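You operate a simulated robot arm through the tools that you are given. There is no shell and no other tool. Be economical: measure what you need, move in short steps, check, and stop when the job is done.

Carry out the task below with a simulated two-armed robot. There is one attempt and no reset: what you move stays moved.

TASK
Mark the P-305 pad blue and shut it in the wooden case as the kept sample.
Fine: marked first; the marker goes back in its tube; the other pad stays unmarked.

It is judged by the outcome, as a careful person would: the job done as asked, and still so three seconds after it is handed in. It fails if anything else is knocked over, pushed out of place, dropped, spilled or broken.

THE ROBOT
Two 6-joint arms with two-finger grippers on one trunk, on a base that drives. Base frame: it is fixed to the floor where the robot stands at the start and does not move with it; the origin is under the middle of the robot, x ahead of it, y to its left, z up; the surface under the hand at the start is at about z = 800. Readings come in mm, degrees, newtons and seconds.
The left shoulder is at the start at [30, 178, 963], the right one opposite. With the tool pointing down near the work surface each hand reaches from about 420 to 840 mm from the robot's upright axis, wherever it stands, measured 20 degrees to its own side. Payload 2.54 kg a hand.
The tool frame of a hand sits at the grasp point between the pads (the TCP): z along the fingers, y along the line on which they close. The tips reach 30 mm beyond it. Largest opening 116 mm; the body of the gripper starts 95 mm behind the TCP.
Orientation is that of the tool frame in the base frame, as a unit quaternion [x, y, z, w]. With the fingers straight down and closing along the base's y, the tool's x points along the base's -x, its y along +y and its z along -z.

THE INTERFACE
- The arms move only by the tool drive_tool. It takes "left_deltas", "right_deltas" or both (then of equal length, played together; a hand with none holds still); each is a list that holds one entry, the list of rows, each a list of 7 numbers: the shift along the base's x, y, z in units of 250 mm (1.0 is 250 mm), then the turn, a rotation vector about the base's x, y, z in units of 120 degrees (1.0 is 120 degrees), then the finger opening in mm, from 0 to 116. In form: [[[tx, ty, tz, ax, ay, az, jaw], ...]]. A call has 1 to 8 rows; each row is the pose to reach, as a shift and turn from the pose commanded when the call began. A call with a number of a shift or a turn outside -1 to 1 is refused whole. A row lasts 0.2 s, in which the tool goes at most 50 mm and 8.6 degrees; a call with a longer step from one row to the next is refused whole, and so is a gripper value outside its range. A pose out of reach is approached as far as the arm can. The call stops where the force on the tool passes 90 N (or 10 N more than at its start, if that is more) or the arm is blocked; 0.2 s more then pass. Each finger travels about 153 mm/s and halts on what it meets, pressing with about 41 N; the grip force reading is that of the motor and also rises with nothing between the fingers. The clock runs only during rows and for 0.2 s after the last one: add rows that repeat a pose to give the fingers time. The reply holds the time, the measured pose of the TCP, the force on the tool along the base axes, the opening and the grip force, in the units named above and with some noise, with the torque about the TCP (base axes, N m) and any sound that the robot's microphone picked up, and new pictures: "pictures" is both (left out), scene, wrist or none (wrist: the cameras of the hands that moved).
- Cameras (640 x 400 px; columns grow to the right, rows downward): "scene" is now at [36.7, -18.5, 1672.8]; the picture's right is [-0.27, -0.96, 0.00], its down [-0.81, 0.23, -0.54] and it looks along [0.52, -0.15, -0.84] (base axes); focal length 247 px, centre (320, 200). "left" rides on the left gripper at [69, 15, -122] in its tool frame; the picture's right is [-0.21, 0.98, 0.00], its down [-0.83, -0.18, -0.53] and it looks along [-0.52, -0.11, 0.85] (tool axes); focal length 251 px, centre (320, 200). "right" rides on the right gripper at [69, -15, -122] in its tool frame; the picture's right is [0.21, 0.98, 0.00], its down [-0.83, 0.18, -0.53] and it looks along [-0.52, 0.11, 0.85] (tool axes); focal length 251 px, centre (320, 200).
- raise_lower(by): slides the trunk up (or, below 0, down) by that many mm; the arms and the scene camera ride with it, the base frame stays. It gives what a move gives, with no picture.
- roll_base(legs): drives the robot by 1 to 6 legs, each [ahead, left, turn to the left] in mm, mm and degrees, along the robot's own axes; the way and the turn of a leg run together, so that a leg with both is an arc; at most 1500 mm and 180 degrees a leg. The arms and the cameras ride along, it lands a little off, and it stops where it bumps. It gives what a move gives, and a new picture of the scene camera.
- head_to(pan, tilt): turns the head with the scene camera to pan (to the left, within 143 degrees either way) and tilt (down, from -29 to 69), counted from straight ahead of the robot. It gives what a move gives, and a new picture of the scene camera.
- pixel_to_xyz(camera, pixels): there is no depth. For up to 12 entries [column, row, z] of the newest picture of that camera ("zoom" is the newest enlarged one), the place [x, y] in the base frame at which the ray of that pixel passes the height z, good to about 2 mm. The clock stands still meanwhile.
- inspect(camera, box): a new picture of the part [left, top, right, bottom] of that camera's present view, enlarged. The clock stands still meanwhile.
- job_done(): hands the job in; it is judged then, once.

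Work in short steps. Measure before you move; look again where a grasp or a placing could have gone wrong, and mend it. You have 80 turns and 260 pictures in all, those below and enlarged ones among them. Open the grippers and draw the arms clear of the work before you hand the job in, unless the task says otherwise; then end with one line.

The tools are called after "Call:" by a JSON object that holds its "fn" and its "kwargs". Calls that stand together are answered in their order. drive_tool: Moves the arms, as the interface text tells. Its arguments: {"type":"object","properties":{"left_deltas":{"type":"array"},"right_deltas":{"type":"array"},"pictures":{"type":"string","enum":["both","scene","wrist","none"]}},"required":[]} The other tools are called the same way: raise_lower (by) slides the trunk up or down; roll_base (legs) drives the base; head_to (pan, tilt) turns the head that bears the scene camera; pixel_to_xyz (camera, pixels) gives the place at which the rays of pixels pass given heights; inspect (camera, box) takes an enlarged picture of a part of a camera's view; job_done () hands the job in.

At the start:

```text
time_s: 0.0
left_tcp_pos: [500.9, 34.4, 1162.4]
left_orientation: [0.0, 1.0, 0.0, 0.0]
left_ft_force: [-0.1, 0.0, -0.5]
left_ft_torque: [-0.02, -0.03, -0.01]
left_width: 116.0
left_gripper_force: 0.1
right_tcp_pos: [379.6, -420.7, 1247.6]
right_orientation: [0.0, 1.0, 0.0, 0.0]
right_ft_force: [0.2, -0.6, -0.1]
right_ft_torque: [0.0, -0.01, -0.04]
right_width: 116.0
right_gripper_force: 0.0
trunk travel left (down, up): [-175.0, 365.0]
robot x, y, heading: [3.4, -3.3, 0.4]
head pan, tilt: [-15.7, 57.0]
```

scene: 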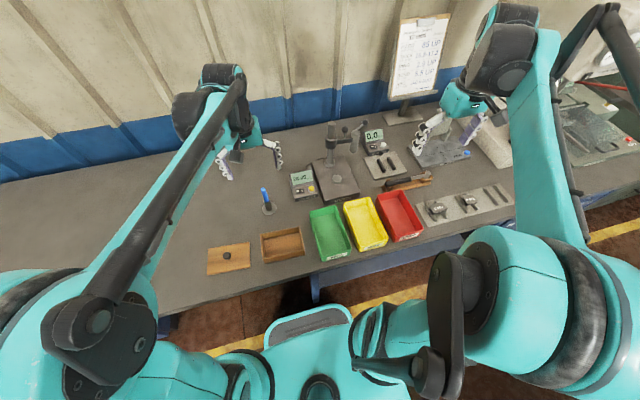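
right: 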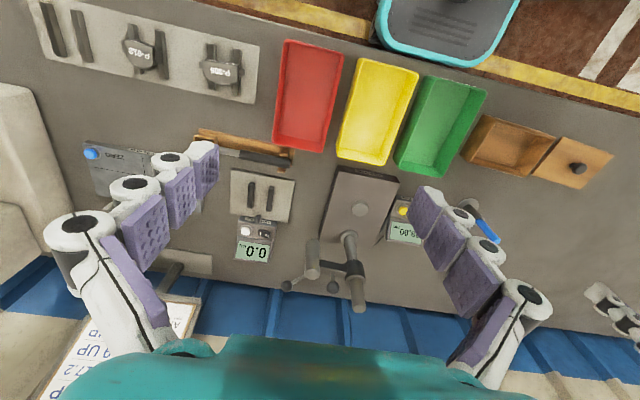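
left: 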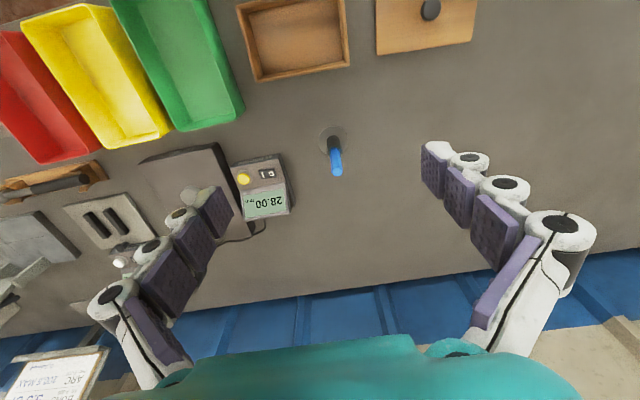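

The right wrist view shows two pads with labels around (140,48) and (222,70); I enlarge these and the notice and case to read them.

Call:
{"fn": "inspect", "kwargs": {"camera": "right", "box": [30, 0, 270, 110]}}

Call:
{"fn": "inspect", "kwargs": {"camera": "scene", "box": [380, 10, 460, 100]}}

Call:
{"fn": "inspect", "kwargs": {"camera": "left", "box": [220, 0, 500, 200]}}

Call:
{"fn": "inspect", "kwargs": {"camera": "scene", "box": [400, 170, 520, 240]}}

```text
2.67 times, centred on (150, 55) of right
```

zoom: 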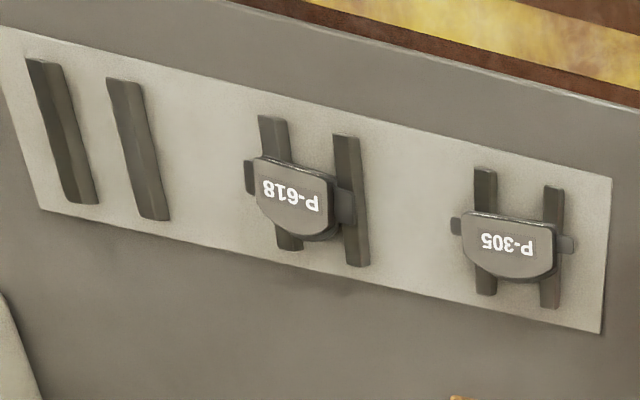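

```text
4.44 times, centred on (420, 55) of scene
```

zoom: 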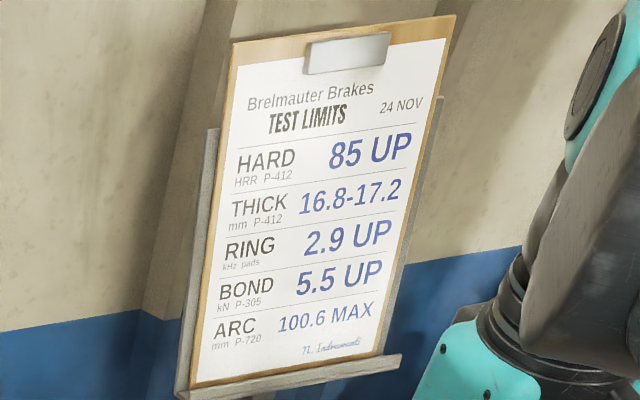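

```text
2.00 times, centred on (360, 100) of left
```

zoom: 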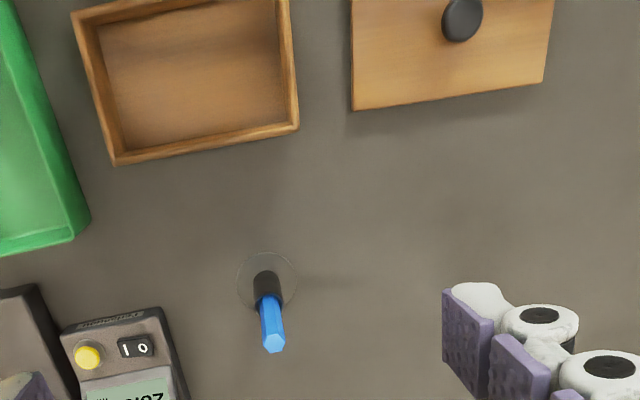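

```text
5.33 times, centred on (460, 205) of scene
```

zoom: 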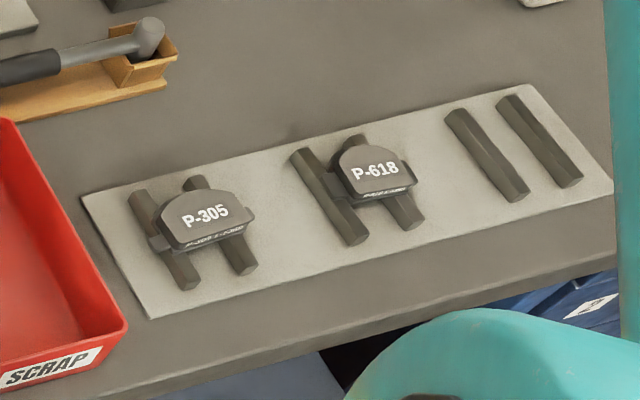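

P-305 is the pad nearer the red bin. I measure pad, marker, case and lid at plausible heights.

Call:
{"fn": "pixel_to_xyz", "kwargs": {"camera": "scene", "pixels": [[438, 210, 830], [438, 210, 800], [467, 203, 830], [264, 189, 900], [269, 211, 800], [262, 234, 830], [300, 228, 830], [305, 254, 830], [266, 263, 830], [227, 256, 820]]}}

Call:
{"fn": "pixel_to_xyz", "kwargs": {"camera": "left", "pixels": [[237, 3, 830], [258, 82, 830], [349, 63, 830], [376, 54, 812], [472, 41, 812], [430, 10, 830], [334, 140, 800], [333, 148, 850], [337, 172, 920]]}}

Call:
{"fn": "pixel_to_xyz", "kwargs": {"camera": "right", "pixels": [[222, 70, 830], [222, 70, 800], [135, 48, 830], [578, 168, 830], [520, 143, 800], [490, 230, 900]]}}

```text
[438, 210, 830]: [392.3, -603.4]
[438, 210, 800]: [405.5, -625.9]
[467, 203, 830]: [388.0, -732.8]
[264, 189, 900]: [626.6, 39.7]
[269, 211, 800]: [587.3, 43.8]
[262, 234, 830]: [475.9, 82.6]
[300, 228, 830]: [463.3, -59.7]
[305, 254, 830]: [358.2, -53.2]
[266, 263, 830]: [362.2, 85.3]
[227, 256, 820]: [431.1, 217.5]
```

```text
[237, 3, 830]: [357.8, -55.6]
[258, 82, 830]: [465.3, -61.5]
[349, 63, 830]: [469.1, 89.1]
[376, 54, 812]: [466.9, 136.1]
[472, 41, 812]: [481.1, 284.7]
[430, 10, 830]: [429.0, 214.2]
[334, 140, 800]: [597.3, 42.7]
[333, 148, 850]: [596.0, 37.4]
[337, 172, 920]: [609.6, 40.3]
```

```text
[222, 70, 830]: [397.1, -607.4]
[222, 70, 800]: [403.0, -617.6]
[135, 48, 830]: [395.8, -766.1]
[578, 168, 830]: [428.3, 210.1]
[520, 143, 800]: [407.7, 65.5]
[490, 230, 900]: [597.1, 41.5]
```

Marker stands at about (595,41), pad P-305 at about (395,-605), case around (413,15), lid at (430,213) – the right arm can do marker and pad. I move the left hand out over the lid side and bring the right hand towards the marker.

Call:
{"fn": "drive_tool", "kwargs": {"left_deltas": [[[-0.035, 0.1225, -0.0, 0, 0, 0, 116], [-0.07, 0.245, -0.0, 0, 0, 0, 116], [-0.105, 0.3675, -0.0, 0, 0, 0, 116], [-0.14, 0.49, -0.0, 0, 0, 0, 116], [-0.175, 0.6125, -0.0, 0, 0, 0, 116], [-0.21, 0.735, -0.0, 0, 0, 0, 116], [-0.245, 0.8575, -0.0, 0, 0, 0, 116], [-0.28, 0.98, -0.0, 0, 0, 0, 116]]], "right_deltas": [[[0.06, 0.125, -0.05, 0, 0, 0, 116], [0.12, 0.25, -0.1, 0, 0, 0, 116], [0.18, 0.375, -0.15, 0, 0, 0, 116], [0.24, 0.5, -0.2, 0, 0, 0, 116], [0.3, 0.625, -0.25, 0, 0, 0, 116], [0.36, 0.75, -0.3, 0, 0, 0, 116], [0.42, 0.875, -0.35, 0, 0, 0, 116], [0.48, 1.0, -0.4, 0, 0, 0, 116]]]}}

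```text
time_s: 1.8
left_tcp_pos: [430.4, 281.1, 1162.3]
left_orientation: [-0.001, 1.0, -0.001, 0.0]
left_ft_force: [0.6, 0.3, 0.0]
left_ft_torque: [-0.01, 0.02, -0.04]
left_width: 115.9
left_gripper_force: 0.0
right_tcp_pos: [500.1, -169.9, 1148.0]
right_orientation: [-0.001, 1.0, 0.0, 0.0]
right_ft_force: [0.2, 0.5, 0.3]
right_ft_torque: [-0.02, -0.01, 0.02]
right_width: 116.0
right_gripper_force: 0.1
trunk travel left (down, up): [-175.0, 365.0]
robot x, y, heading: [-0.6, -0.9, -0.1]
head pan, tilt: [-15.7, 57.0]
```

scene: 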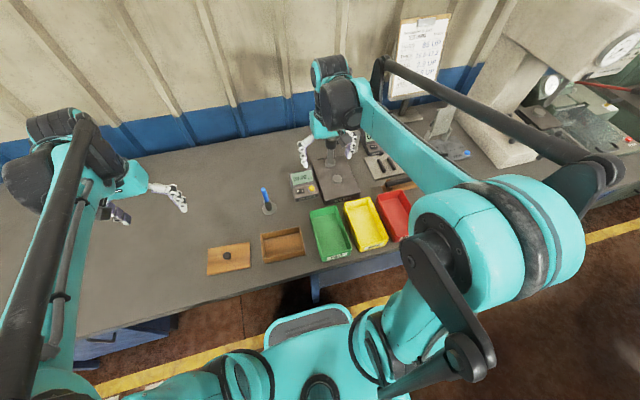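
right: 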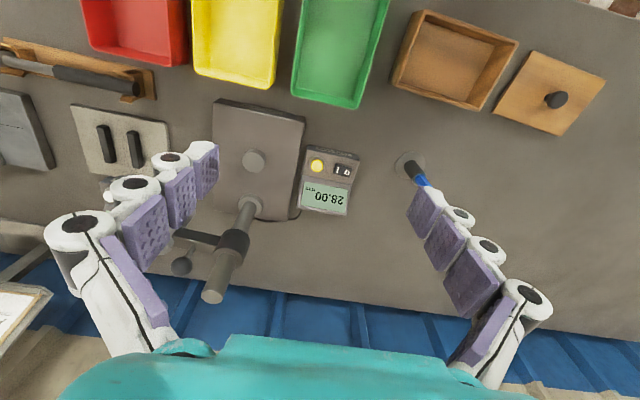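
left: 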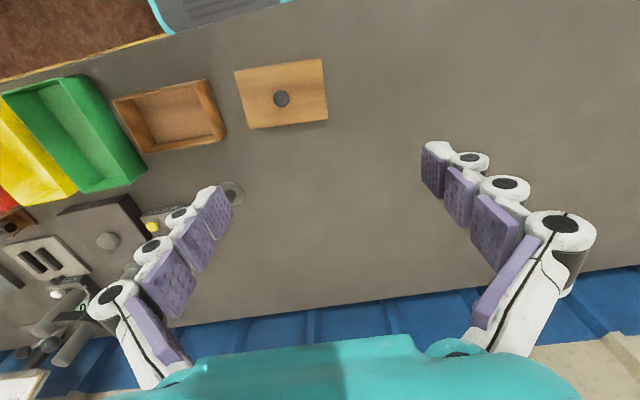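

I enlarge the marker in the scene view to judge its height and the tube rim.

Call:
{"fn": "inspect", "kwargs": {"camera": "scene", "box": [244, 180, 292, 220]}}

Call:
{"fn": "inspect", "kwargs": {"camera": "right", "box": [380, 130, 460, 200]}}

```text
10.00 times, centred on (268, 200) of scene
```

zoom: 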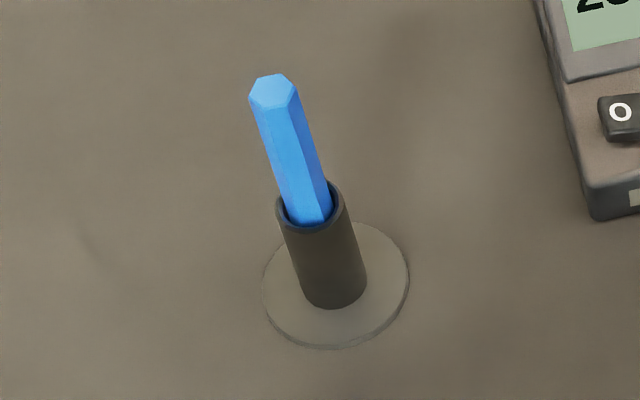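

```text
5.71 times, centred on (420, 165) of right
```

zoom: 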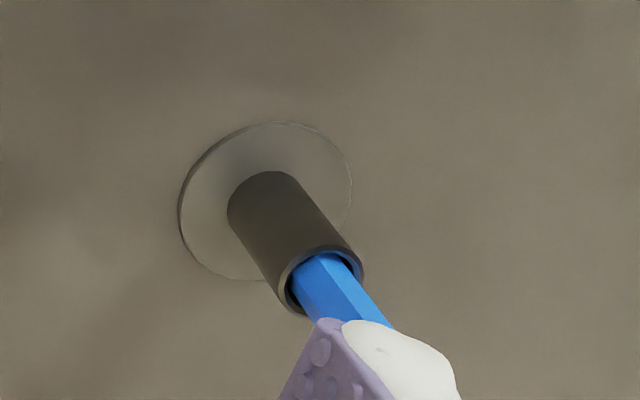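

I compute the tube's axis: base disc, rim and marker top at several heights.

Call:
{"fn": "pixel_to_xyz", "kwargs": {"camera": "scene", "pixels": [[269.5, 208.6, 802], [266.9, 200.5, 830], [266.9, 200.5, 840], [266.9, 200.5, 850], [266.9, 200.5, 860], [263.2, 189, 890], [263.2, 189, 900], [263.2, 189, 910], [263.2, 189, 920]]}}

Call:
{"fn": "pixel_to_xyz", "kwargs": {"camera": "right", "pixels": [[410.4, 165, 802], [421, 179, 830], [421, 179, 840], [421, 179, 850], [421, 179, 860]]}}

```text
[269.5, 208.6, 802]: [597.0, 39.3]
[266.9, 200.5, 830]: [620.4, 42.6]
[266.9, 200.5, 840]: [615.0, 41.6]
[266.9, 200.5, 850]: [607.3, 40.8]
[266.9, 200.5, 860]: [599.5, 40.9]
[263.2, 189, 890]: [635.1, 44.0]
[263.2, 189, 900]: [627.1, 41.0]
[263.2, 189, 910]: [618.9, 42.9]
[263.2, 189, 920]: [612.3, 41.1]
```

```text
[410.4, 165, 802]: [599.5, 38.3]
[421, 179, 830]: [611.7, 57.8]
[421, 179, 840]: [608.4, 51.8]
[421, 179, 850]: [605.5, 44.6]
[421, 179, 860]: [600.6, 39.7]
```

Tube rim is at z≈860 with axis (598.5,40), marker top ≈930. I move level over the marker first, then down to TCP z≈1000.

Call:
{"fn": "drive_tool", "kwargs": {"right_deltas": [[[0.08, 0.168, 0, 0, 0, 0, 80], [0.16, 0.337, 0, 0, 0, 0, 80], [0.24, 0.505, 0, 0, 0, 0, 80], [0.32, 0.674, 0, 0, 0, 0, 80], [0.395, 0.842, 0, 0, 0, 0, 80], [0.395, 0.842, -0.2, 0, 0, 0, 80], [0.395, 0.842, -0.4, 0, 0, 0, 80], [0.395, 0.842, -0.55, 0, 0, 0, 80]]]}}

```text
time_s: 3.6
left_tcp_pos: [429.1, 279.6, 1161.8]
left_orientation: [0.0, 1.0, -0.001, 0.0]
left_ft_force: [0.1, 0.3, 0.1]
left_ft_torque: [0.01, -0.03, -0.02]
left_width: 115.9
left_gripper_force: 0.1
right_tcp_pos: [598.9, 39.6, 1008.5]
right_orientation: [0.0, 1.0, 0.0, 0.0]
right_ft_force: [-0.2, -0.6, -0.2]
right_ft_torque: [0.02, 0.03, 0.0]
right_width: 79.9
right_gripper_force: 0.1
trunk travel left (down, up): [-175.0, 365.0]
robot x, y, heading: [-0.9, -0.9, 0.1]
head pan, tilt: [-15.7, 57.0]
```

scene: 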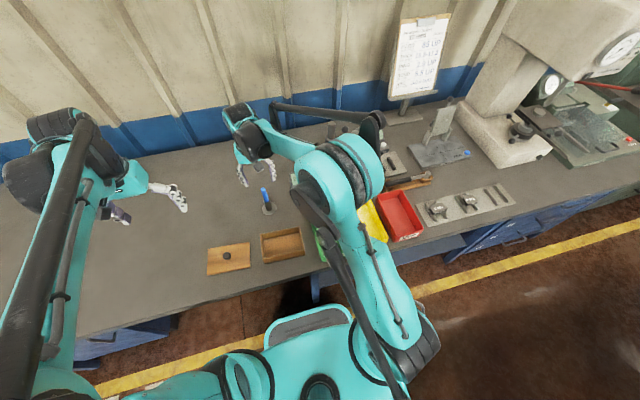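
right: 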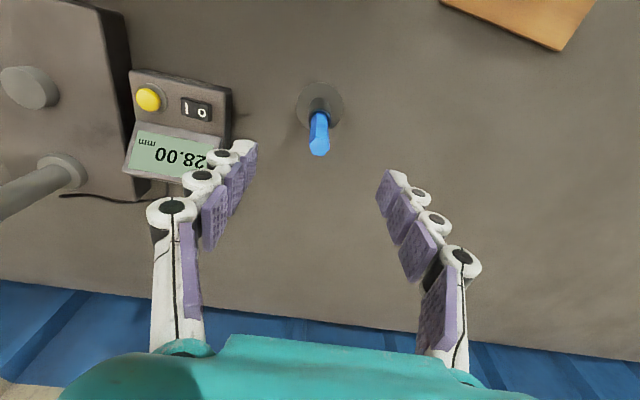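

I verify the marker's axis from this nearer view (tube base ≈(321,100), marker top ≈(319,148)).

Call:
{"fn": "inspect", "kwargs": {"camera": "right", "box": [280, 70, 360, 170]}}

Call:
{"fn": "pixel_to_xyz", "kwargs": {"camera": "right", "pixels": [[321, 101, 802], [319, 148, 920], [319, 148, 930], [319, 148, 940], [320, 118, 860]]}}

```text
4.00 times, centred on (320, 120) of right
```

zoom: 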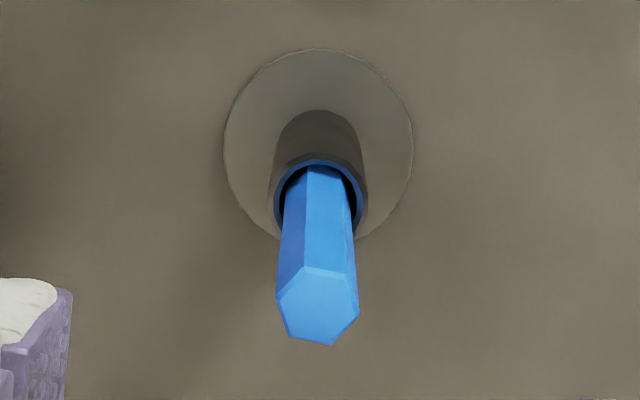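

```text
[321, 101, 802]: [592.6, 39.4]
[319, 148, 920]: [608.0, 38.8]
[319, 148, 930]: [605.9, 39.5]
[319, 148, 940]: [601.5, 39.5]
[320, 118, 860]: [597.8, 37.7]
```

The axis checks out, marker leaning slightly forward (top x≈604). I descend to TCP z≈900, x≈601.

Call:
{"fn": "drive_tool", "kwargs": {"right_deltas": [[[0.01, 0, -0.15, 0, 0, 0, 70], [0.01, 0, -0.3, 0, 0, 0, 60], [0.01, 0, -0.38, 0, 0, 0, 60], [0.01, 0, -0.43, 0, 0, 0, 60]]], "pictures": "wrist"}}

```text
time_s: 4.6
left_tcp_pos: [428.9, 279.5, 1162.5]
left_orientation: [0.0, 1.0, 0.0, 0.0]
left_ft_force: [0.2, 0.1, -0.1]
left_ft_torque: [0.05, -0.01, -0.03]
left_width: 115.7
left_gripper_force: 0.0
right_tcp_pos: [601.9, 38.9, 902.5]
right_orientation: [0.0, 1.0, 0.0, 0.0]
right_ft_force: [0.2, 0.2, 0.8]
right_ft_torque: [0.03, -0.03, 0.02]
right_width: 59.9
right_gripper_force: 0.1
trunk travel left (down, up): [-175.0, 365.0]
robot x, y, heading: [0.3, 0.3, 0.3]
head pan, tilt: [-15.7, 57.0]
```

right: 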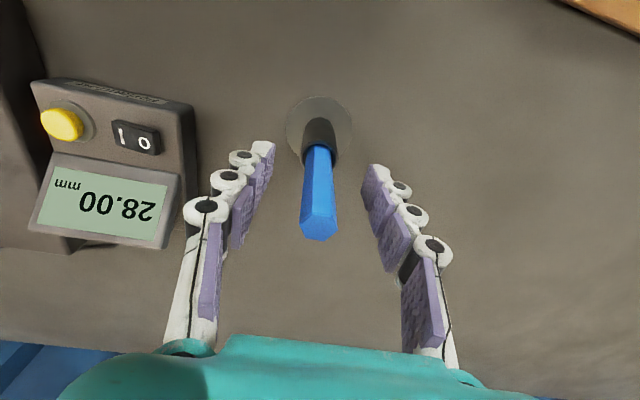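

The marker stands between the pads; I close on it.

Call:
{"fn": "drive_tool", "kwargs": {"right_deltas": [[[0, 0, 0, 0, 0, 0, 35], [0, 0, 0, 0, 0, 0, 15], [0, 0, 0, 0, 0, 0, 5], [0, 0, 0, 0, 0, 0, 0], [0, 0, 0, 0, 0, 0, 0]]], "pictures": "wrist"}}

```text
time_s: 5.8
left_tcp_pos: [429.0, 279.2, 1162.9]
left_orientation: [0.0, 1.0, 0.0, 0.0]
left_ft_force: [0.7, 0.4, -1.1]
left_ft_torque: [0.02, 0.01, 0.06]
left_width: 116.2
left_gripper_force: 0.1
right_tcp_pos: [602.1, 40.5, 902.6]
right_orientation: [-0.001, 1.0, 0.0, -0.001]
right_ft_force: [0.1, -0.3, 0.0]
right_ft_torque: [-0.01, -0.01, 0.0]
right_width: 15.7
right_gripper_force: 40.4
trunk travel left (down, up): [-175.0, 365.0]
robot x, y, heading: [-0.9, -1.6, 0.1]
head pan, tilt: [-15.7, 57.0]
```

right: 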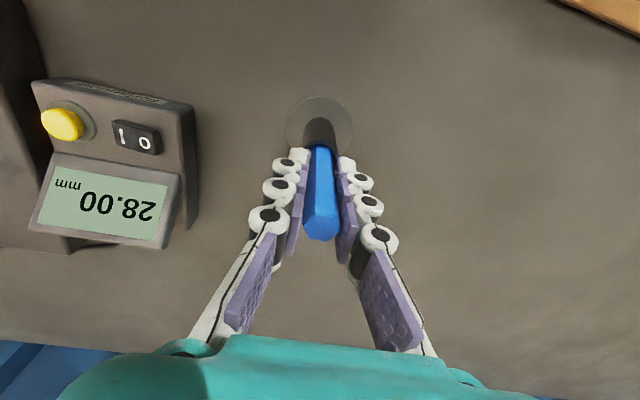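

Gripped, width 15.7 mm. I lift straight up 200 mm and look.

Call:
{"fn": "drive_tool", "kwargs": {"right_deltas": [[[0, 0, 0.1, 0, 0, 0, 0], [0, 0, 0.2, 0, 0, 0, 0], [0, 0, 0.3, 0, 0, 0, 0], [0, 0, 0.4, 0, 0, 0, 0], [0, 0, 0.55, 0, 0, 0, 0], [0, 0, 0.7, 0, 0, 0, 0], [0, 0, 0.8, 0, 0, 0, 0]]]}}

Call:
{"fn": "inspect", "kwargs": {"camera": "scene", "box": [216, 110, 312, 220]}}

Call:
{"fn": "inspect", "kwargs": {"camera": "left", "box": [0, 150, 240, 400]}}

```text
time_s: 7.4
left_tcp_pos: [430.3, 280.1, 1162.2]
left_orientation: [0.0, 1.0, 0.0, 0.0]
left_ft_force: [-0.7, -0.1, -0.3]
left_ft_torque: [0.0, 0.01, -0.01]
left_width: 115.9
left_gripper_force: 0.1
right_tcp_pos: [603.8, 42.0, 1103.2]
right_orientation: [0.0, 1.0, -0.001, 0.0]
right_ft_force: [0.1, -0.3, 0.1]
right_ft_torque: [0.0, 0.01, 0.0]
right_width: 15.2
right_gripper_force: 41.0
trunk travel left (down, up): [-175.0, 365.0]
robot x, y, heading: [2.8, -1.0, 0.0]
head pan, tilt: [-15.7, 57.0]
```

scene: 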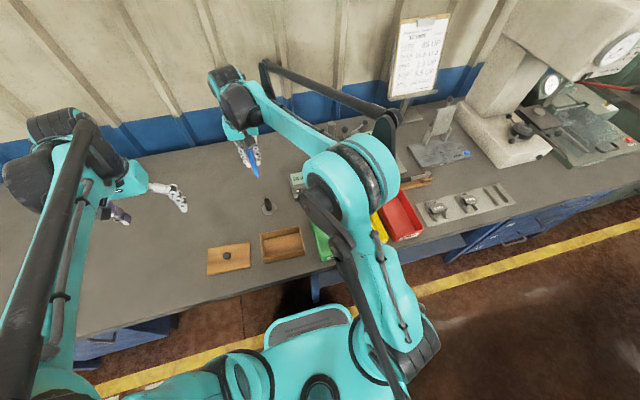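
right: 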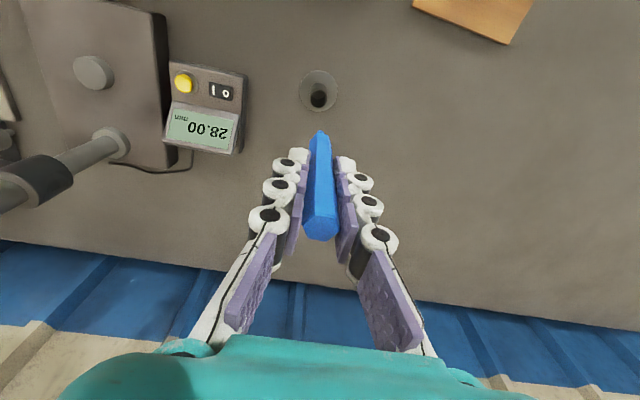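

```text
3.64 times, centred on (264, 165) of scene
```

zoom: 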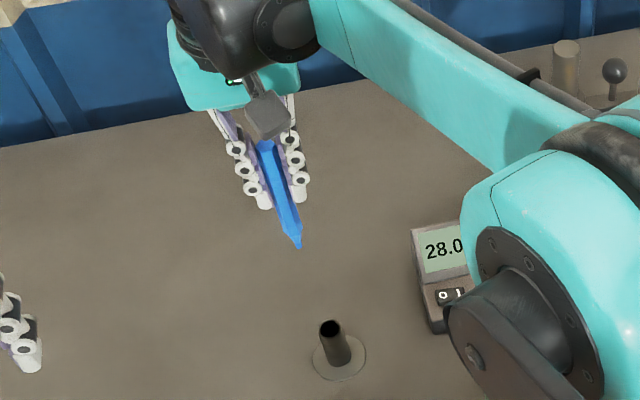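

```text
1.60 times, centred on (120, 275) of left
```

zoom: 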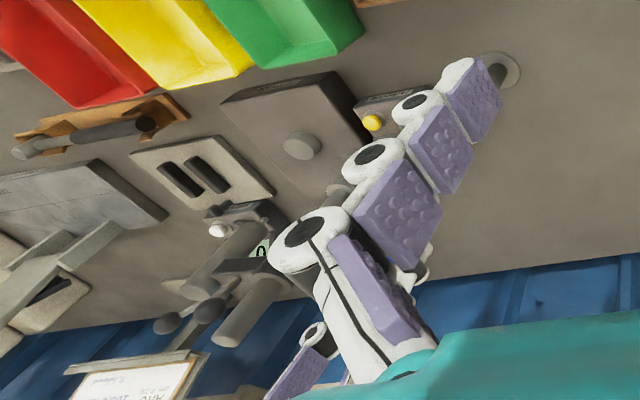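

The pointed tip hangs below the fingers: right view (320,132), scene (258.1,177.9). I triangulate it.

Call:
{"fn": "pixel_to_xyz", "kwargs": {"camera": "right", "pixels": [[320, 132, 1070], [320, 132, 1050], [320, 132, 1040], [320, 132, 1030], [320, 132, 1020], [320, 132, 1010], [320, 232, 1134]]}}

Call:
{"fn": "pixel_to_xyz", "kwargs": {"camera": "scene", "pixels": [[258.1, 177.9, 1050], [258.1, 177.9, 1040], [258.1, 177.9, 1030], [258.1, 177.9, 1020], [258.1, 177.9, 1010], [258.1, 177.9, 1000]]}}

```text
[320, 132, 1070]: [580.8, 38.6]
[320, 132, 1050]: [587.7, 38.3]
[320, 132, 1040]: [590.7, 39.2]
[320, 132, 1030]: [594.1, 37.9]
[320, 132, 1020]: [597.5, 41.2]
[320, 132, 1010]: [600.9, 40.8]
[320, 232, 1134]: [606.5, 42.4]
```

```text
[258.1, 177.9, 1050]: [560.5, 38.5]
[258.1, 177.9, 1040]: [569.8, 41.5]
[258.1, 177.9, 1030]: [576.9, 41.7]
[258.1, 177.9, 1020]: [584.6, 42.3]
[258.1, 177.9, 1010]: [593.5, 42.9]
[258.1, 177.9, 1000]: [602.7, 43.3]
```

Tip is about 104 mm below the TCP, roughly straight under. I carry the marker back and right toward the pad, clear of the press.

Call:
{"fn": "drive_tool", "kwargs": {"right_deltas": [[[-0.16, 0, 0, 0, 0, 0, 0], [-0.31, -0.1, 0, 0, 0, 0, 0], [-0.44, -0.24, 0, 0, 0, 0, 0], [-0.54, -0.4, 0, 0, 0, 0, 0], [-0.62, -0.57, 0, 0, 0, 0, 0], [-0.69, -0.74, 0, 0, 0, 0, 0], [-0.74, -0.91, 0, 0, 0, 0, 0], [-0.76, -1.0, 0, 0, 0, 0, 0]]], "pictures": "scene"}}

Call:
{"fn": "drive_tool", "kwargs": {"right_deltas": [[[0, -0.18, 0, 0, 0, 0, 0], [0, -0.36, 0, 0, 0, 0, 0], [0, -0.54, 0, 0, 0, 0, 0], [0, -0.72, 0, 0, 0, 0, 0], [0, -0.9, 0, 0, 0, 0, 0], [0, -1.0, 0, 0, 0, 0, 0]]], "pictures": "none"}}

Call:
{"fn": "drive_tool", "kwargs": {"right_deltas": [[[0, -0.18, 0, 0, 0, 0, 0], [0, -0.36, 0, 0, 0, 0, 0], [0, -0.5, 0, 0, 0, 0, 0], [0, -0.55, -0.1, 0, 0, 0, 0]]]}}

```text
time_s: 9.2
left_tcp_pos: [429.2, 279.9, 1162.1]
left_orientation: [-0.001, 1.0, 0.0, -0.001]
left_ft_force: [1.0, 0.6, 0.5]
left_ft_torque: [-0.01, -0.01, 0.04]
left_width: 116.0
left_gripper_force: 0.1
right_tcp_pos: [412.1, -209.2, 1104.3]
right_orientation: [-0.001, 1.0, 0.0, -0.001]
right_ft_force: [-0.5, 0.2, 0.2]
right_ft_torque: [0.0, 0.01, -0.01]
right_width: 15.5
right_gripper_force: 40.9
trunk travel left (down, up): [-175.0, 365.0]
robot x, y, heading: [0.4, 0.2, -0.1]
head pan, tilt: [-15.7, 57.0]
```

scene: 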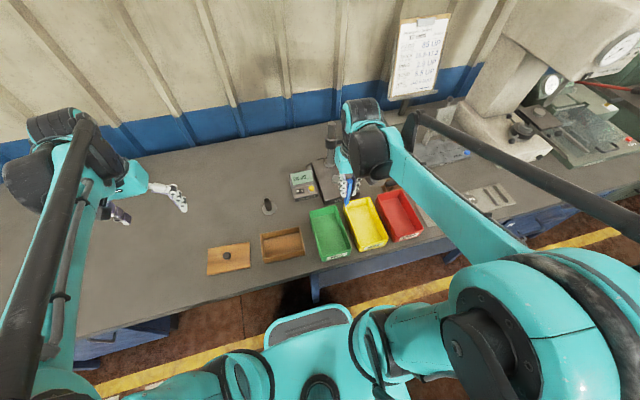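

```text
time_s: 10.6
left_tcp_pos: [430.3, 278.6, 1162.4]
left_orientation: [0.0, 1.0, 0.0, 0.0]
left_ft_force: [0.1, -0.1, 0.0]
left_ft_torque: [0.02, -0.02, -0.03]
left_width: 115.6
left_gripper_force: 0.0
right_tcp_pos: [411.5, -460.1, 1101.1]
right_orientation: [0.0, 1.0, 0.0, 0.0]
right_ft_force: [0.8, 0.6, 0.1]
right_ft_torque: [0.0, -0.01, -0.01]
right_width: 15.5
right_gripper_force: 41.1
trunk travel left (down, up): [-175.0, 365.0]
robot x, y, heading: [-1.1, 2.6, 0.0]
head pan, tilt: [-15.7, 57.0]
```

```text
time_s: 11.6
left_tcp_pos: [430.6, 279.0, 1163.5]
left_orientation: [0.0, 1.0, 0.0, 0.0]
left_ft_force: [0.3, -1.2, 0.7]
left_ft_torque: [0.02, -0.03, 0.02]
left_width: 115.9
left_gripper_force: 0.0
right_tcp_pos: [414.1, -596.6, 1076.4]
right_orientation: [0.0, 1.0, 0.001, 0.0]
right_ft_force: [-0.5, -0.6, -1.0]
right_ft_torque: [-0.01, 0.03, -0.03]
right_width: 15.6
right_gripper_force: 41.0
trunk travel left (down, up): [-175.0, 365.0]
robot x, y, heading: [-0.3, 1.2, -0.0]
head pan, tilt: [-15.7, 57.0]
```

scene: 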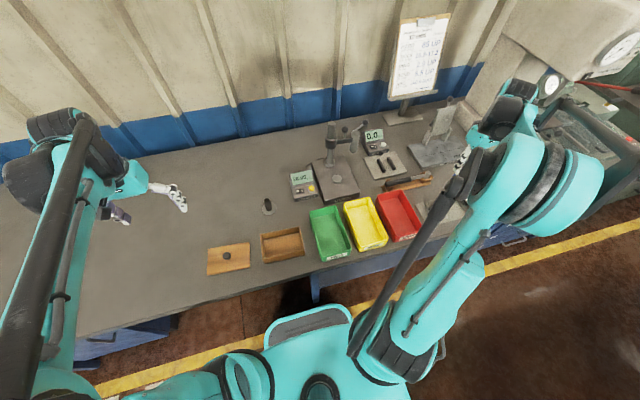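
right: 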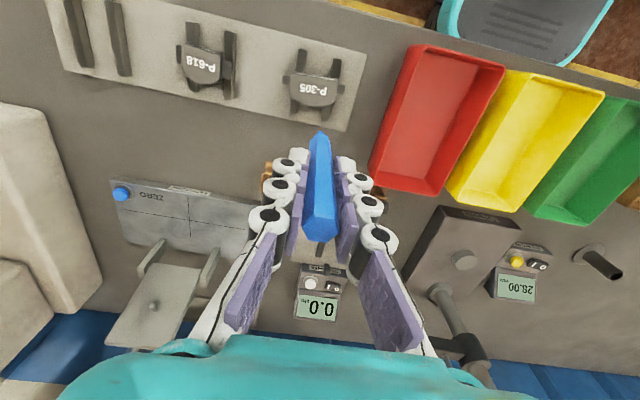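

I enlarge the pad (≈(316,90)) in this view and measure.

Call:
{"fn": "inspect", "kwargs": {"camera": "right", "box": [260, 40, 380, 140]}}

Call:
{"fn": "pixel_to_xyz", "kwargs": {"camera": "right", "pixels": [[316, 88, 840], [316, 88, 830], [316, 88, 820], [316, 88, 810], [320, 132, 972]]}}

```text
4.00 times, centred on (320, 90) of right
```

zoom: 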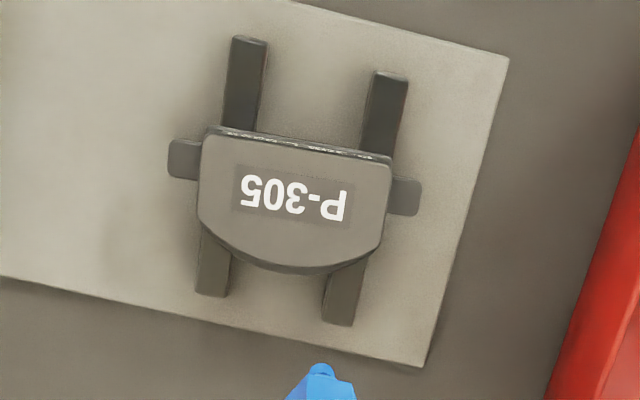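

```text
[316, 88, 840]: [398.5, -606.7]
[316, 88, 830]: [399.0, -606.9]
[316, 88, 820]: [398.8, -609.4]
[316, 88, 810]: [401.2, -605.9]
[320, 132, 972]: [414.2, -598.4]
```

I locate the clear strip just beyond the label (px ≈(312.5,99)) for the mark.

Call:
{"fn": "pixel_to_xyz", "kwargs": {"camera": "right", "pixels": [[312.5, 99.5, 825], [312.5, 99.5, 835], [313.2, 88.5, 825], [293, 75, 825], [337, 80, 825], [309, 107, 825], [285, 80, 820], [341, 89, 820]]}}

```text
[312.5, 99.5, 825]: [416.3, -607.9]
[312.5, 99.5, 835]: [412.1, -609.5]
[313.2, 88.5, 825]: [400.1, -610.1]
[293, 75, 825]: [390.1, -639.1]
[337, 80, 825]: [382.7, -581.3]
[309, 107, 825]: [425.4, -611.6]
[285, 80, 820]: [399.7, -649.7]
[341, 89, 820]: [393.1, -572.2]
```

Mark target (413,-608). I lower the tip to roughly 20 mm above the pad.

Call:
{"fn": "drive_tool", "kwargs": {"right_deltas": [[[0, -0.02, -0.16, 0, 0, 0, 0], [0, -0.04, -0.32, 0, 0, 0, 0], [0, -0.04, -0.42, 0, 0, 0, 0], [0, -0.04, -0.5, 0, 0, 0, 0]]], "pictures": "wrist"}}

Call:
{"fn": "inspect", "kwargs": {"camera": "right", "box": [240, 40, 400, 140]}}

Call:
{"fn": "inspect", "kwargs": {"camera": "scene", "box": [400, 150, 500, 230]}}

```text
time_s: 12.6
left_tcp_pos: [429.8, 278.8, 1163.2]
left_orientation: [0.0, 1.0, 0.001, 0.0]
left_ft_force: [-0.1, 0.5, -0.5]
left_ft_torque: [-0.01, 0.0, 0.01]
left_width: 115.9
left_gripper_force: 0.0
right_tcp_pos: [411.9, -605.9, 954.0]
right_orientation: [0.0, 1.0, -0.001, 0.0]
right_ft_force: [0.5, 0.4, -0.8]
right_ft_torque: [0.01, 0.0, 0.0]
right_width: 15.3
right_gripper_force: 40.8
trunk travel left (down, up): [-175.0, 365.0]
robot x, y, heading: [-0.9, -2.8, -0.0]
head pan, tilt: [-15.7, 57.0]
```

right: 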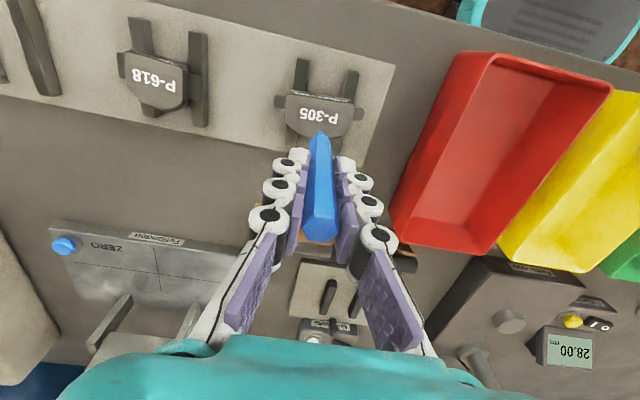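

```text
4.00 times, centred on (320, 90) of right
```

zoom: 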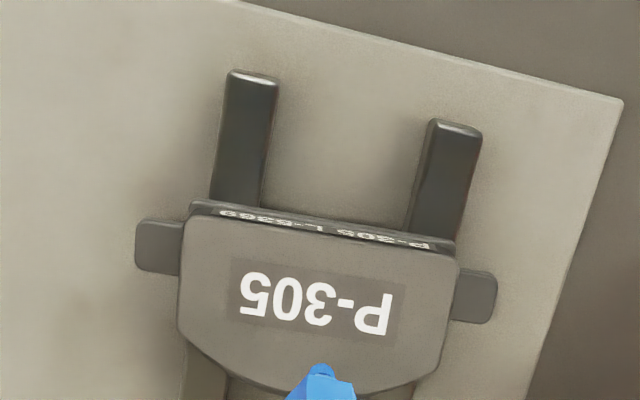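

```text
5.00 times, centred on (450, 190) of scene
```

zoom: 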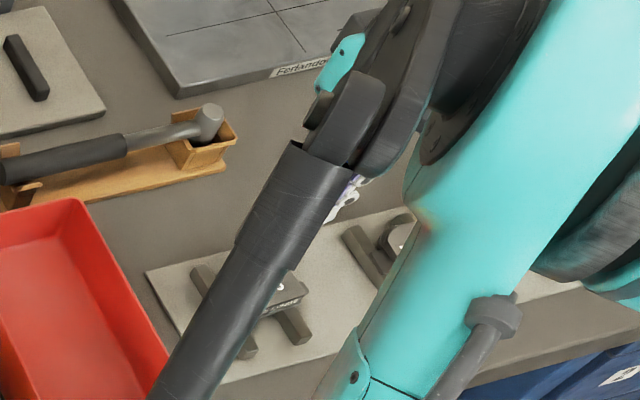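

The tip converges onto the pad strip beyond the label. I go down 10 mm and check force.

Call:
{"fn": "drive_tool", "kwargs": {"right_deltas": [[[0, 0, -0.02, 0, 0, 0, 0], [0, 0, -0.04, 0, 0, 0, 0]]], "pictures": "none"}}

Call:
{"fn": "inspect", "kwargs": {"camera": "right", "box": [240, 60, 400, 160]}}

```text
time_s: 13.2
left_tcp_pos: [429.4, 278.6, 1162.0]
left_orientation: [-0.001, 1.0, 0.001, 0.001]
left_ft_force: [-0.3, 0.4, -0.4]
left_ft_torque: [0.02, 0.02, 0.0]
left_width: 115.9
left_gripper_force: 0.1
right_tcp_pos: [409.7, -606.8, 942.3]
right_orientation: [0.0, 1.0, 0.001, 0.0]
right_ft_force: [-0.2, 0.1, 0.2]
right_ft_torque: [-0.06, 0.03, -0.01]
right_width: 15.5
right_gripper_force: 41.1
trunk travel left (down, up): [-175.0, 365.0]
robot x, y, heading: [2.2, -0.6, 0.1]
head pan, tilt: [-15.7, 57.0]
```

```text
4.00 times, centred on (320, 110) of right
```

zoom: 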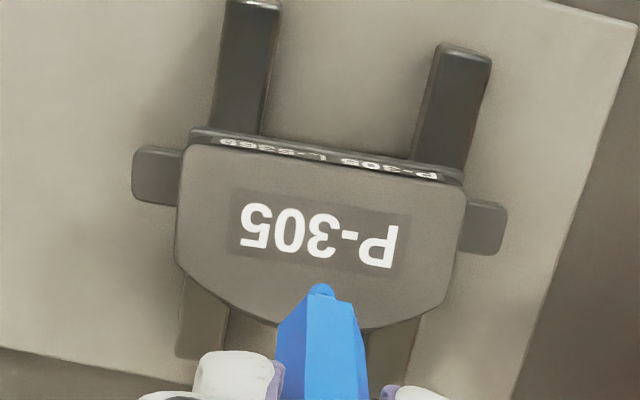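

No contact yet; tip aims beside the label. I go down another 5 mm in small rows.

Call:
{"fn": "drive_tool", "kwargs": {"right_deltas": [[[0, 0, -0.01, 0, 0, 0, 0], [0, 0, -0.02, 0, 0, 0, 0]]], "pictures": "none"}}

Call:
{"fn": "inspect", "kwargs": {"camera": "right", "box": [240, 60, 400, 160]}}

```text
time_s: 13.8
left_tcp_pos: [430.4, 279.4, 1162.3]
left_orientation: [0.0, 1.0, 0.0, 0.0]
left_ft_force: [-0.2, 0.1, 0.7]
left_ft_torque: [0.03, 0.0, 0.0]
left_width: 115.9
left_gripper_force: 0.1
right_tcp_pos: [410.9, -607.0, 937.5]
right_orientation: [0.0, 1.0, 0.0, 0.0]
right_ft_force: [0.1, -0.1, -0.3]
right_ft_torque: [0.0, 0.0, 0.02]
right_width: 15.5
right_gripper_force: 40.8
trunk travel left (down, up): [-175.0, 365.0]
robot x, y, heading: [0.7, 1.5, -0.2]
head pan, tilt: [-15.7, 57.0]
```

```text
4.00 times, centred on (320, 110) of right
```

zoom: 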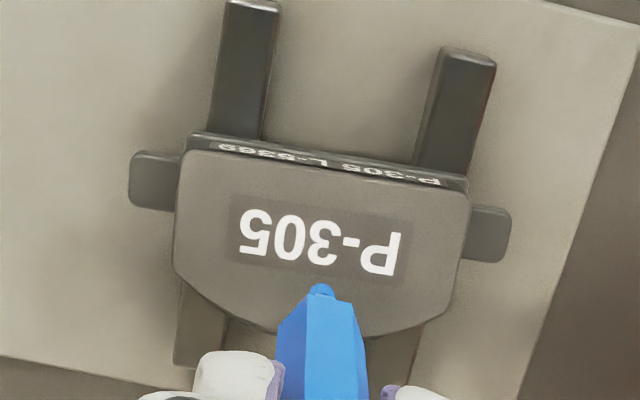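

Still free; another 5 mm.

Call:
{"fn": "drive_tool", "kwargs": {"right_deltas": [[[0, 0, -0.01, 0, 0, 0, 0], [0, 0, -0.02, 0, 0, 0, 0]]], "pictures": "none"}}

Call:
{"fn": "inspect", "kwargs": {"camera": "right", "box": [240, 60, 400, 160]}}

```text
time_s: 14.4
left_tcp_pos: [429.1, 280.3, 1163.2]
left_orientation: [0.0, 1.0, 0.0, 0.0]
left_ft_force: [0.4, 0.2, 0.1]
left_ft_torque: [0.02, 0.03, -0.03]
left_width: 116.1
left_gripper_force: 0.1
right_tcp_pos: [410.7, -605.3, 933.0]
right_orientation: [0.001, 1.0, -0.001, 0.0]
right_ft_force: [1.5, -1.2, 7.5]
right_ft_torque: [-0.17, -0.09, -0.02]
right_width: 15.1
right_gripper_force: 40.9
trunk travel left (down, up): [-175.0, 365.0]
robot x, y, heading: [-3.8, -1.4, -0.1]
head pan, tilt: [-15.7, 57.0]
```

```text
4.00 times, centred on (320, 110) of right
```

zoom: 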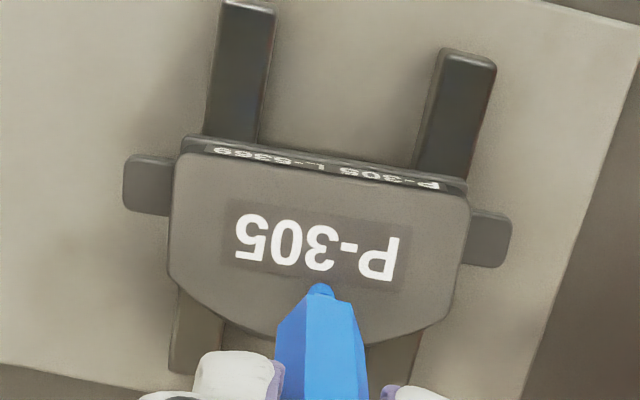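

Contact with about 7.5 N. I ease 0.5 mm and draw a short stroke along y.

Call:
{"fn": "drive_tool", "kwargs": {"right_deltas": [[[0, 0.012, 0.002, 0, 0, 0, 0], [0, 0.024, 0.002, 0, 0, 0, 0], [0, 0.036, 0.002, 0, 0, 0, 0], [0, 0.048, 0.002, 0, 0, 0, 0]]], "pictures": "none"}}

Call:
{"fn": "inspect", "kwargs": {"camera": "right", "box": [240, 60, 400, 160]}}

```text
time_s: 15.4
left_tcp_pos: [429.3, 280.4, 1164.1]
left_orientation: [-0.001, 1.0, 0.0, 0.0]
left_ft_force: [0.8, 0.2, -0.3]
left_ft_torque: [-0.04, 0.0, -0.02]
left_width: 116.1
left_gripper_force: 0.1
right_tcp_pos: [411.7, -593.8, 932.8]
right_orientation: [0.0, 1.0, 0.001, 0.001]
right_ft_force: [0.6, 0.3, -0.6]
right_ft_torque: [0.0, 0.01, 0.02]
right_width: 15.4
right_gripper_force: 40.8
trunk travel left (down, up): [-175.0, 365.0]
robot x, y, heading: [-0.2, 3.0, -0.3]
head pan, tilt: [-15.7, 57.0]
```

```text
4.00 times, centred on (320, 110) of right
```

zoom: 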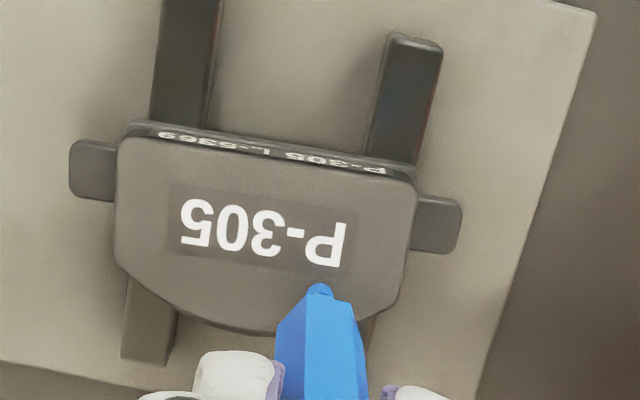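

No mark yet and contact was lost. I press down 1 mm and stroke back.

Call:
{"fn": "drive_tool", "kwargs": {"right_deltas": [[[0, 0, -0.004, 0, 0, 0, 0], [0, -0.012, -0.004, 0, 0, 0, 0], [0, -0.024, -0.004, 0, 0, 0, 0], [0, -0.036, -0.004, 0, 0, 0, 0]]], "pictures": "none"}}

Call:
{"fn": "inspect", "kwargs": {"camera": "right", "box": [240, 60, 400, 160]}}

```text
time_s: 16.4
left_tcp_pos: [428.6, 280.0, 1163.1]
left_orientation: [0.0, 1.0, 0.0, 0.0]
left_ft_force: [-1.1, -0.5, 1.2]
left_ft_torque: [-0.02, -0.01, -0.02]
left_width: 116.0
left_gripper_force: 0.2
right_tcp_pos: [412.2, -603.0, 932.0]
right_orientation: [0.0, 1.0, 0.0, 0.0]
right_ft_force: [-0.1, 2.4, 9.8]
right_ft_torque: [0.3, 0.04, 0.04]
right_width: 15.4
right_gripper_force: 40.8
trunk travel left (down, up): [-175.0, 365.0]
robot x, y, heading: [-0.7, 0.7, 0.0]
head pan, tilt: [-15.7, 57.0]
```

```text
4.00 times, centred on (320, 110) of right
```

zoom: 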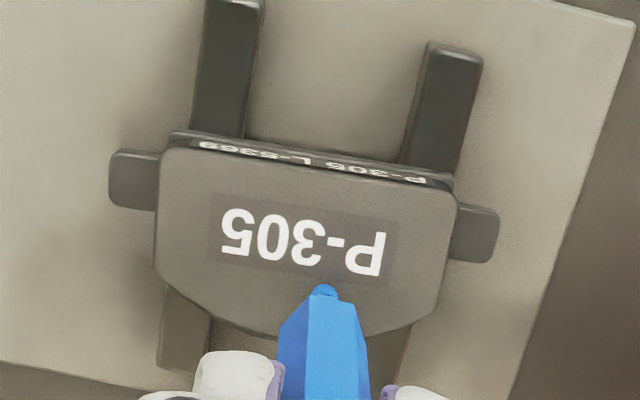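

Firm sliding contact at ~10 N, but the trace isn't visible. I lift 30 mm to look at the face.

Call:
{"fn": "drive_tool", "kwargs": {"right_deltas": [[[0, -0.01, -0.004, 0, 0, 0, 0], [0, -0.01, -0.004, 0, 0, 0, 0], [0, 0, 0.06, 0, 0, 0, 0], [0, 0, 0.12, 0, 0, 0, 0]]], "pictures": "none"}}

Call:
{"fn": "inspect", "kwargs": {"camera": "right", "box": [240, 50, 400, 150]}}

```text
time_s: 17.4
left_tcp_pos: [430.3, 279.4, 1162.8]
left_orientation: [0.0, 1.0, 0.0, 0.0]
left_ft_force: [0.3, -0.6, 0.0]
left_ft_torque: [0.03, -0.01, 0.04]
left_width: 116.1
left_gripper_force: 0.1
right_tcp_pos: [410.1, -605.1, 960.8]
right_orientation: [0.0, 1.0, 0.0, 0.0]
right_ft_force: [0.0, 0.0, -0.1]
right_ft_torque: [-0.02, -0.02, 0.02]
right_width: 15.6
right_gripper_force: 41.4
trunk travel left (down, up): [-175.0, 365.0]
robot x, y, heading: [0.2, 0.9, 0.1]
head pan, tilt: [-15.7, 57.0]
```

```text
4.00 times, centred on (320, 100) of right
```

zoom: 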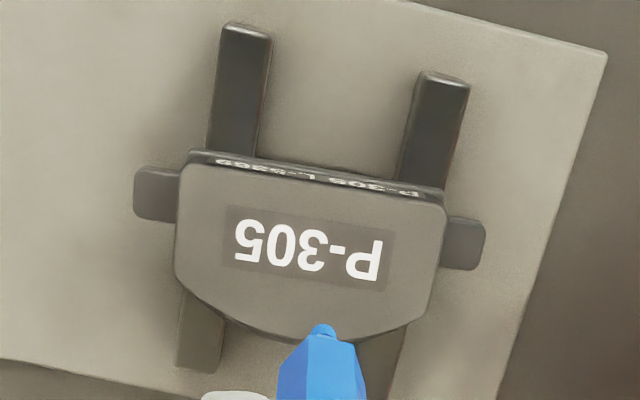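

No trace visible. I retry with a longer, firmer stroke (26 mm) in the clear band nearer the label.

Call:
{"fn": "drive_tool", "kwargs": {"right_deltas": [[[-0.006, -0.048, -0.06, 0, 0, 0, 0], [-0.006, -0.048, -0.112, 0, 0, 0, 0], [-0.006, -0.048, -0.124, 0, 0, 0, 0], [-0.006, -0.028, -0.124, 0, 0, 0, 0], [-0.006, -0.008, -0.124, 0, 0, 0, 0], [-0.006, 0.012, -0.124, 0, 0, 0, 0], [-0.006, 0.032, -0.124, 0, 0, 0, 0], [-0.006, 0.052, -0.124, 0, 0, 0, 0]]], "pictures": "none"}}

Call:
{"fn": "inspect", "kwargs": {"camera": "right", "box": [240, 60, 400, 160]}}

```text
time_s: 19.2
left_tcp_pos: [428.0, 280.5, 1161.2]
left_orientation: [0.001, 1.0, 0.0, 0.0]
left_ft_force: [0.4, -1.8, 0.2]
left_ft_torque: [0.01, 0.0, 0.01]
left_width: 115.9
left_gripper_force: 0.0
right_tcp_pos: [407.4, -589.4, 931.9]
right_orientation: [0.0, 1.0, -0.001, 0.001]
right_ft_force: [-0.1, -5.0, 18.6]
right_ft_torque: [-0.53, 0.01, -0.01]
right_width: 15.6
right_gripper_force: 41.0
trunk travel left (down, up): [-175.0, 365.0]
robot x, y, heading: [-1.9, 1.7, 0.0]
head pan, tilt: [-15.7, 57.0]
```

```text
4.00 times, centred on (320, 110) of right
```

zoom: 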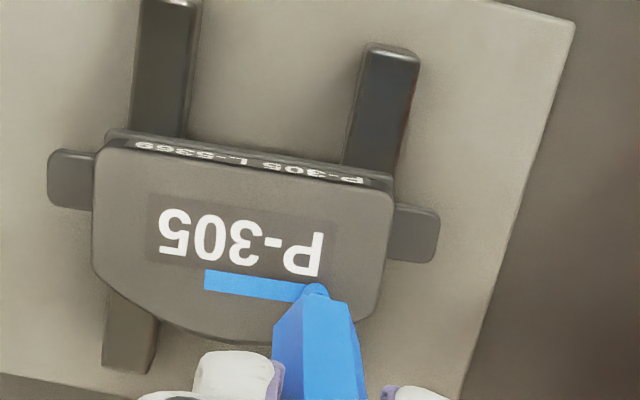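

A clear blue stripe now lies under the label. I lift straight up.

Call:
{"fn": "drive_tool", "kwargs": {"right_deltas": [[[0, 0, 0.06, 0, 0, 0, 0], [0, 0, 0.2, 0, 0, 0, 0], [0, 0, 0.35, 0, 0, 0, 0], [0, 0, 0.5, 0, 0, 0, 0], [0, 0, 0.69, 0, 0, 0, 0]]], "pictures": "wrist"}}

Call:
{"fn": "inspect", "kwargs": {"camera": "right", "box": [240, 50, 400, 150]}}

```text
time_s: 20.4
left_tcp_pos: [428.5, 280.1, 1162.9]
left_orientation: [0.0, 1.0, 0.0, 0.0]
left_ft_force: [-1.1, -0.7, -0.3]
left_ft_torque: [-0.05, -0.02, 0.01]
left_width: 115.9
left_gripper_force: 0.0
right_tcp_pos: [409.3, -590.2, 1104.7]
right_orientation: [0.001, 1.0, -0.001, 0.0]
right_ft_force: [-0.3, -0.3, 0.1]
right_ft_torque: [0.0, 0.01, 0.03]
right_width: 15.4
right_gripper_force: 41.0
trunk travel left (down, up): [-175.0, 365.0]
robot x, y, heading: [2.6, 0.7, -0.2]
head pan, tilt: [-15.7, 57.0]
```

right: 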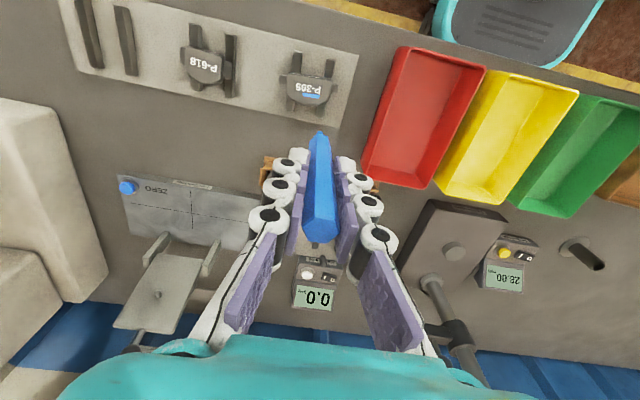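

```text
4.00 times, centred on (320, 100) of right
```

zoom: 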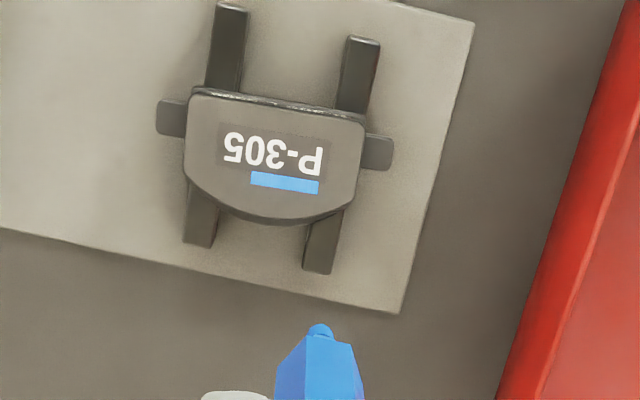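

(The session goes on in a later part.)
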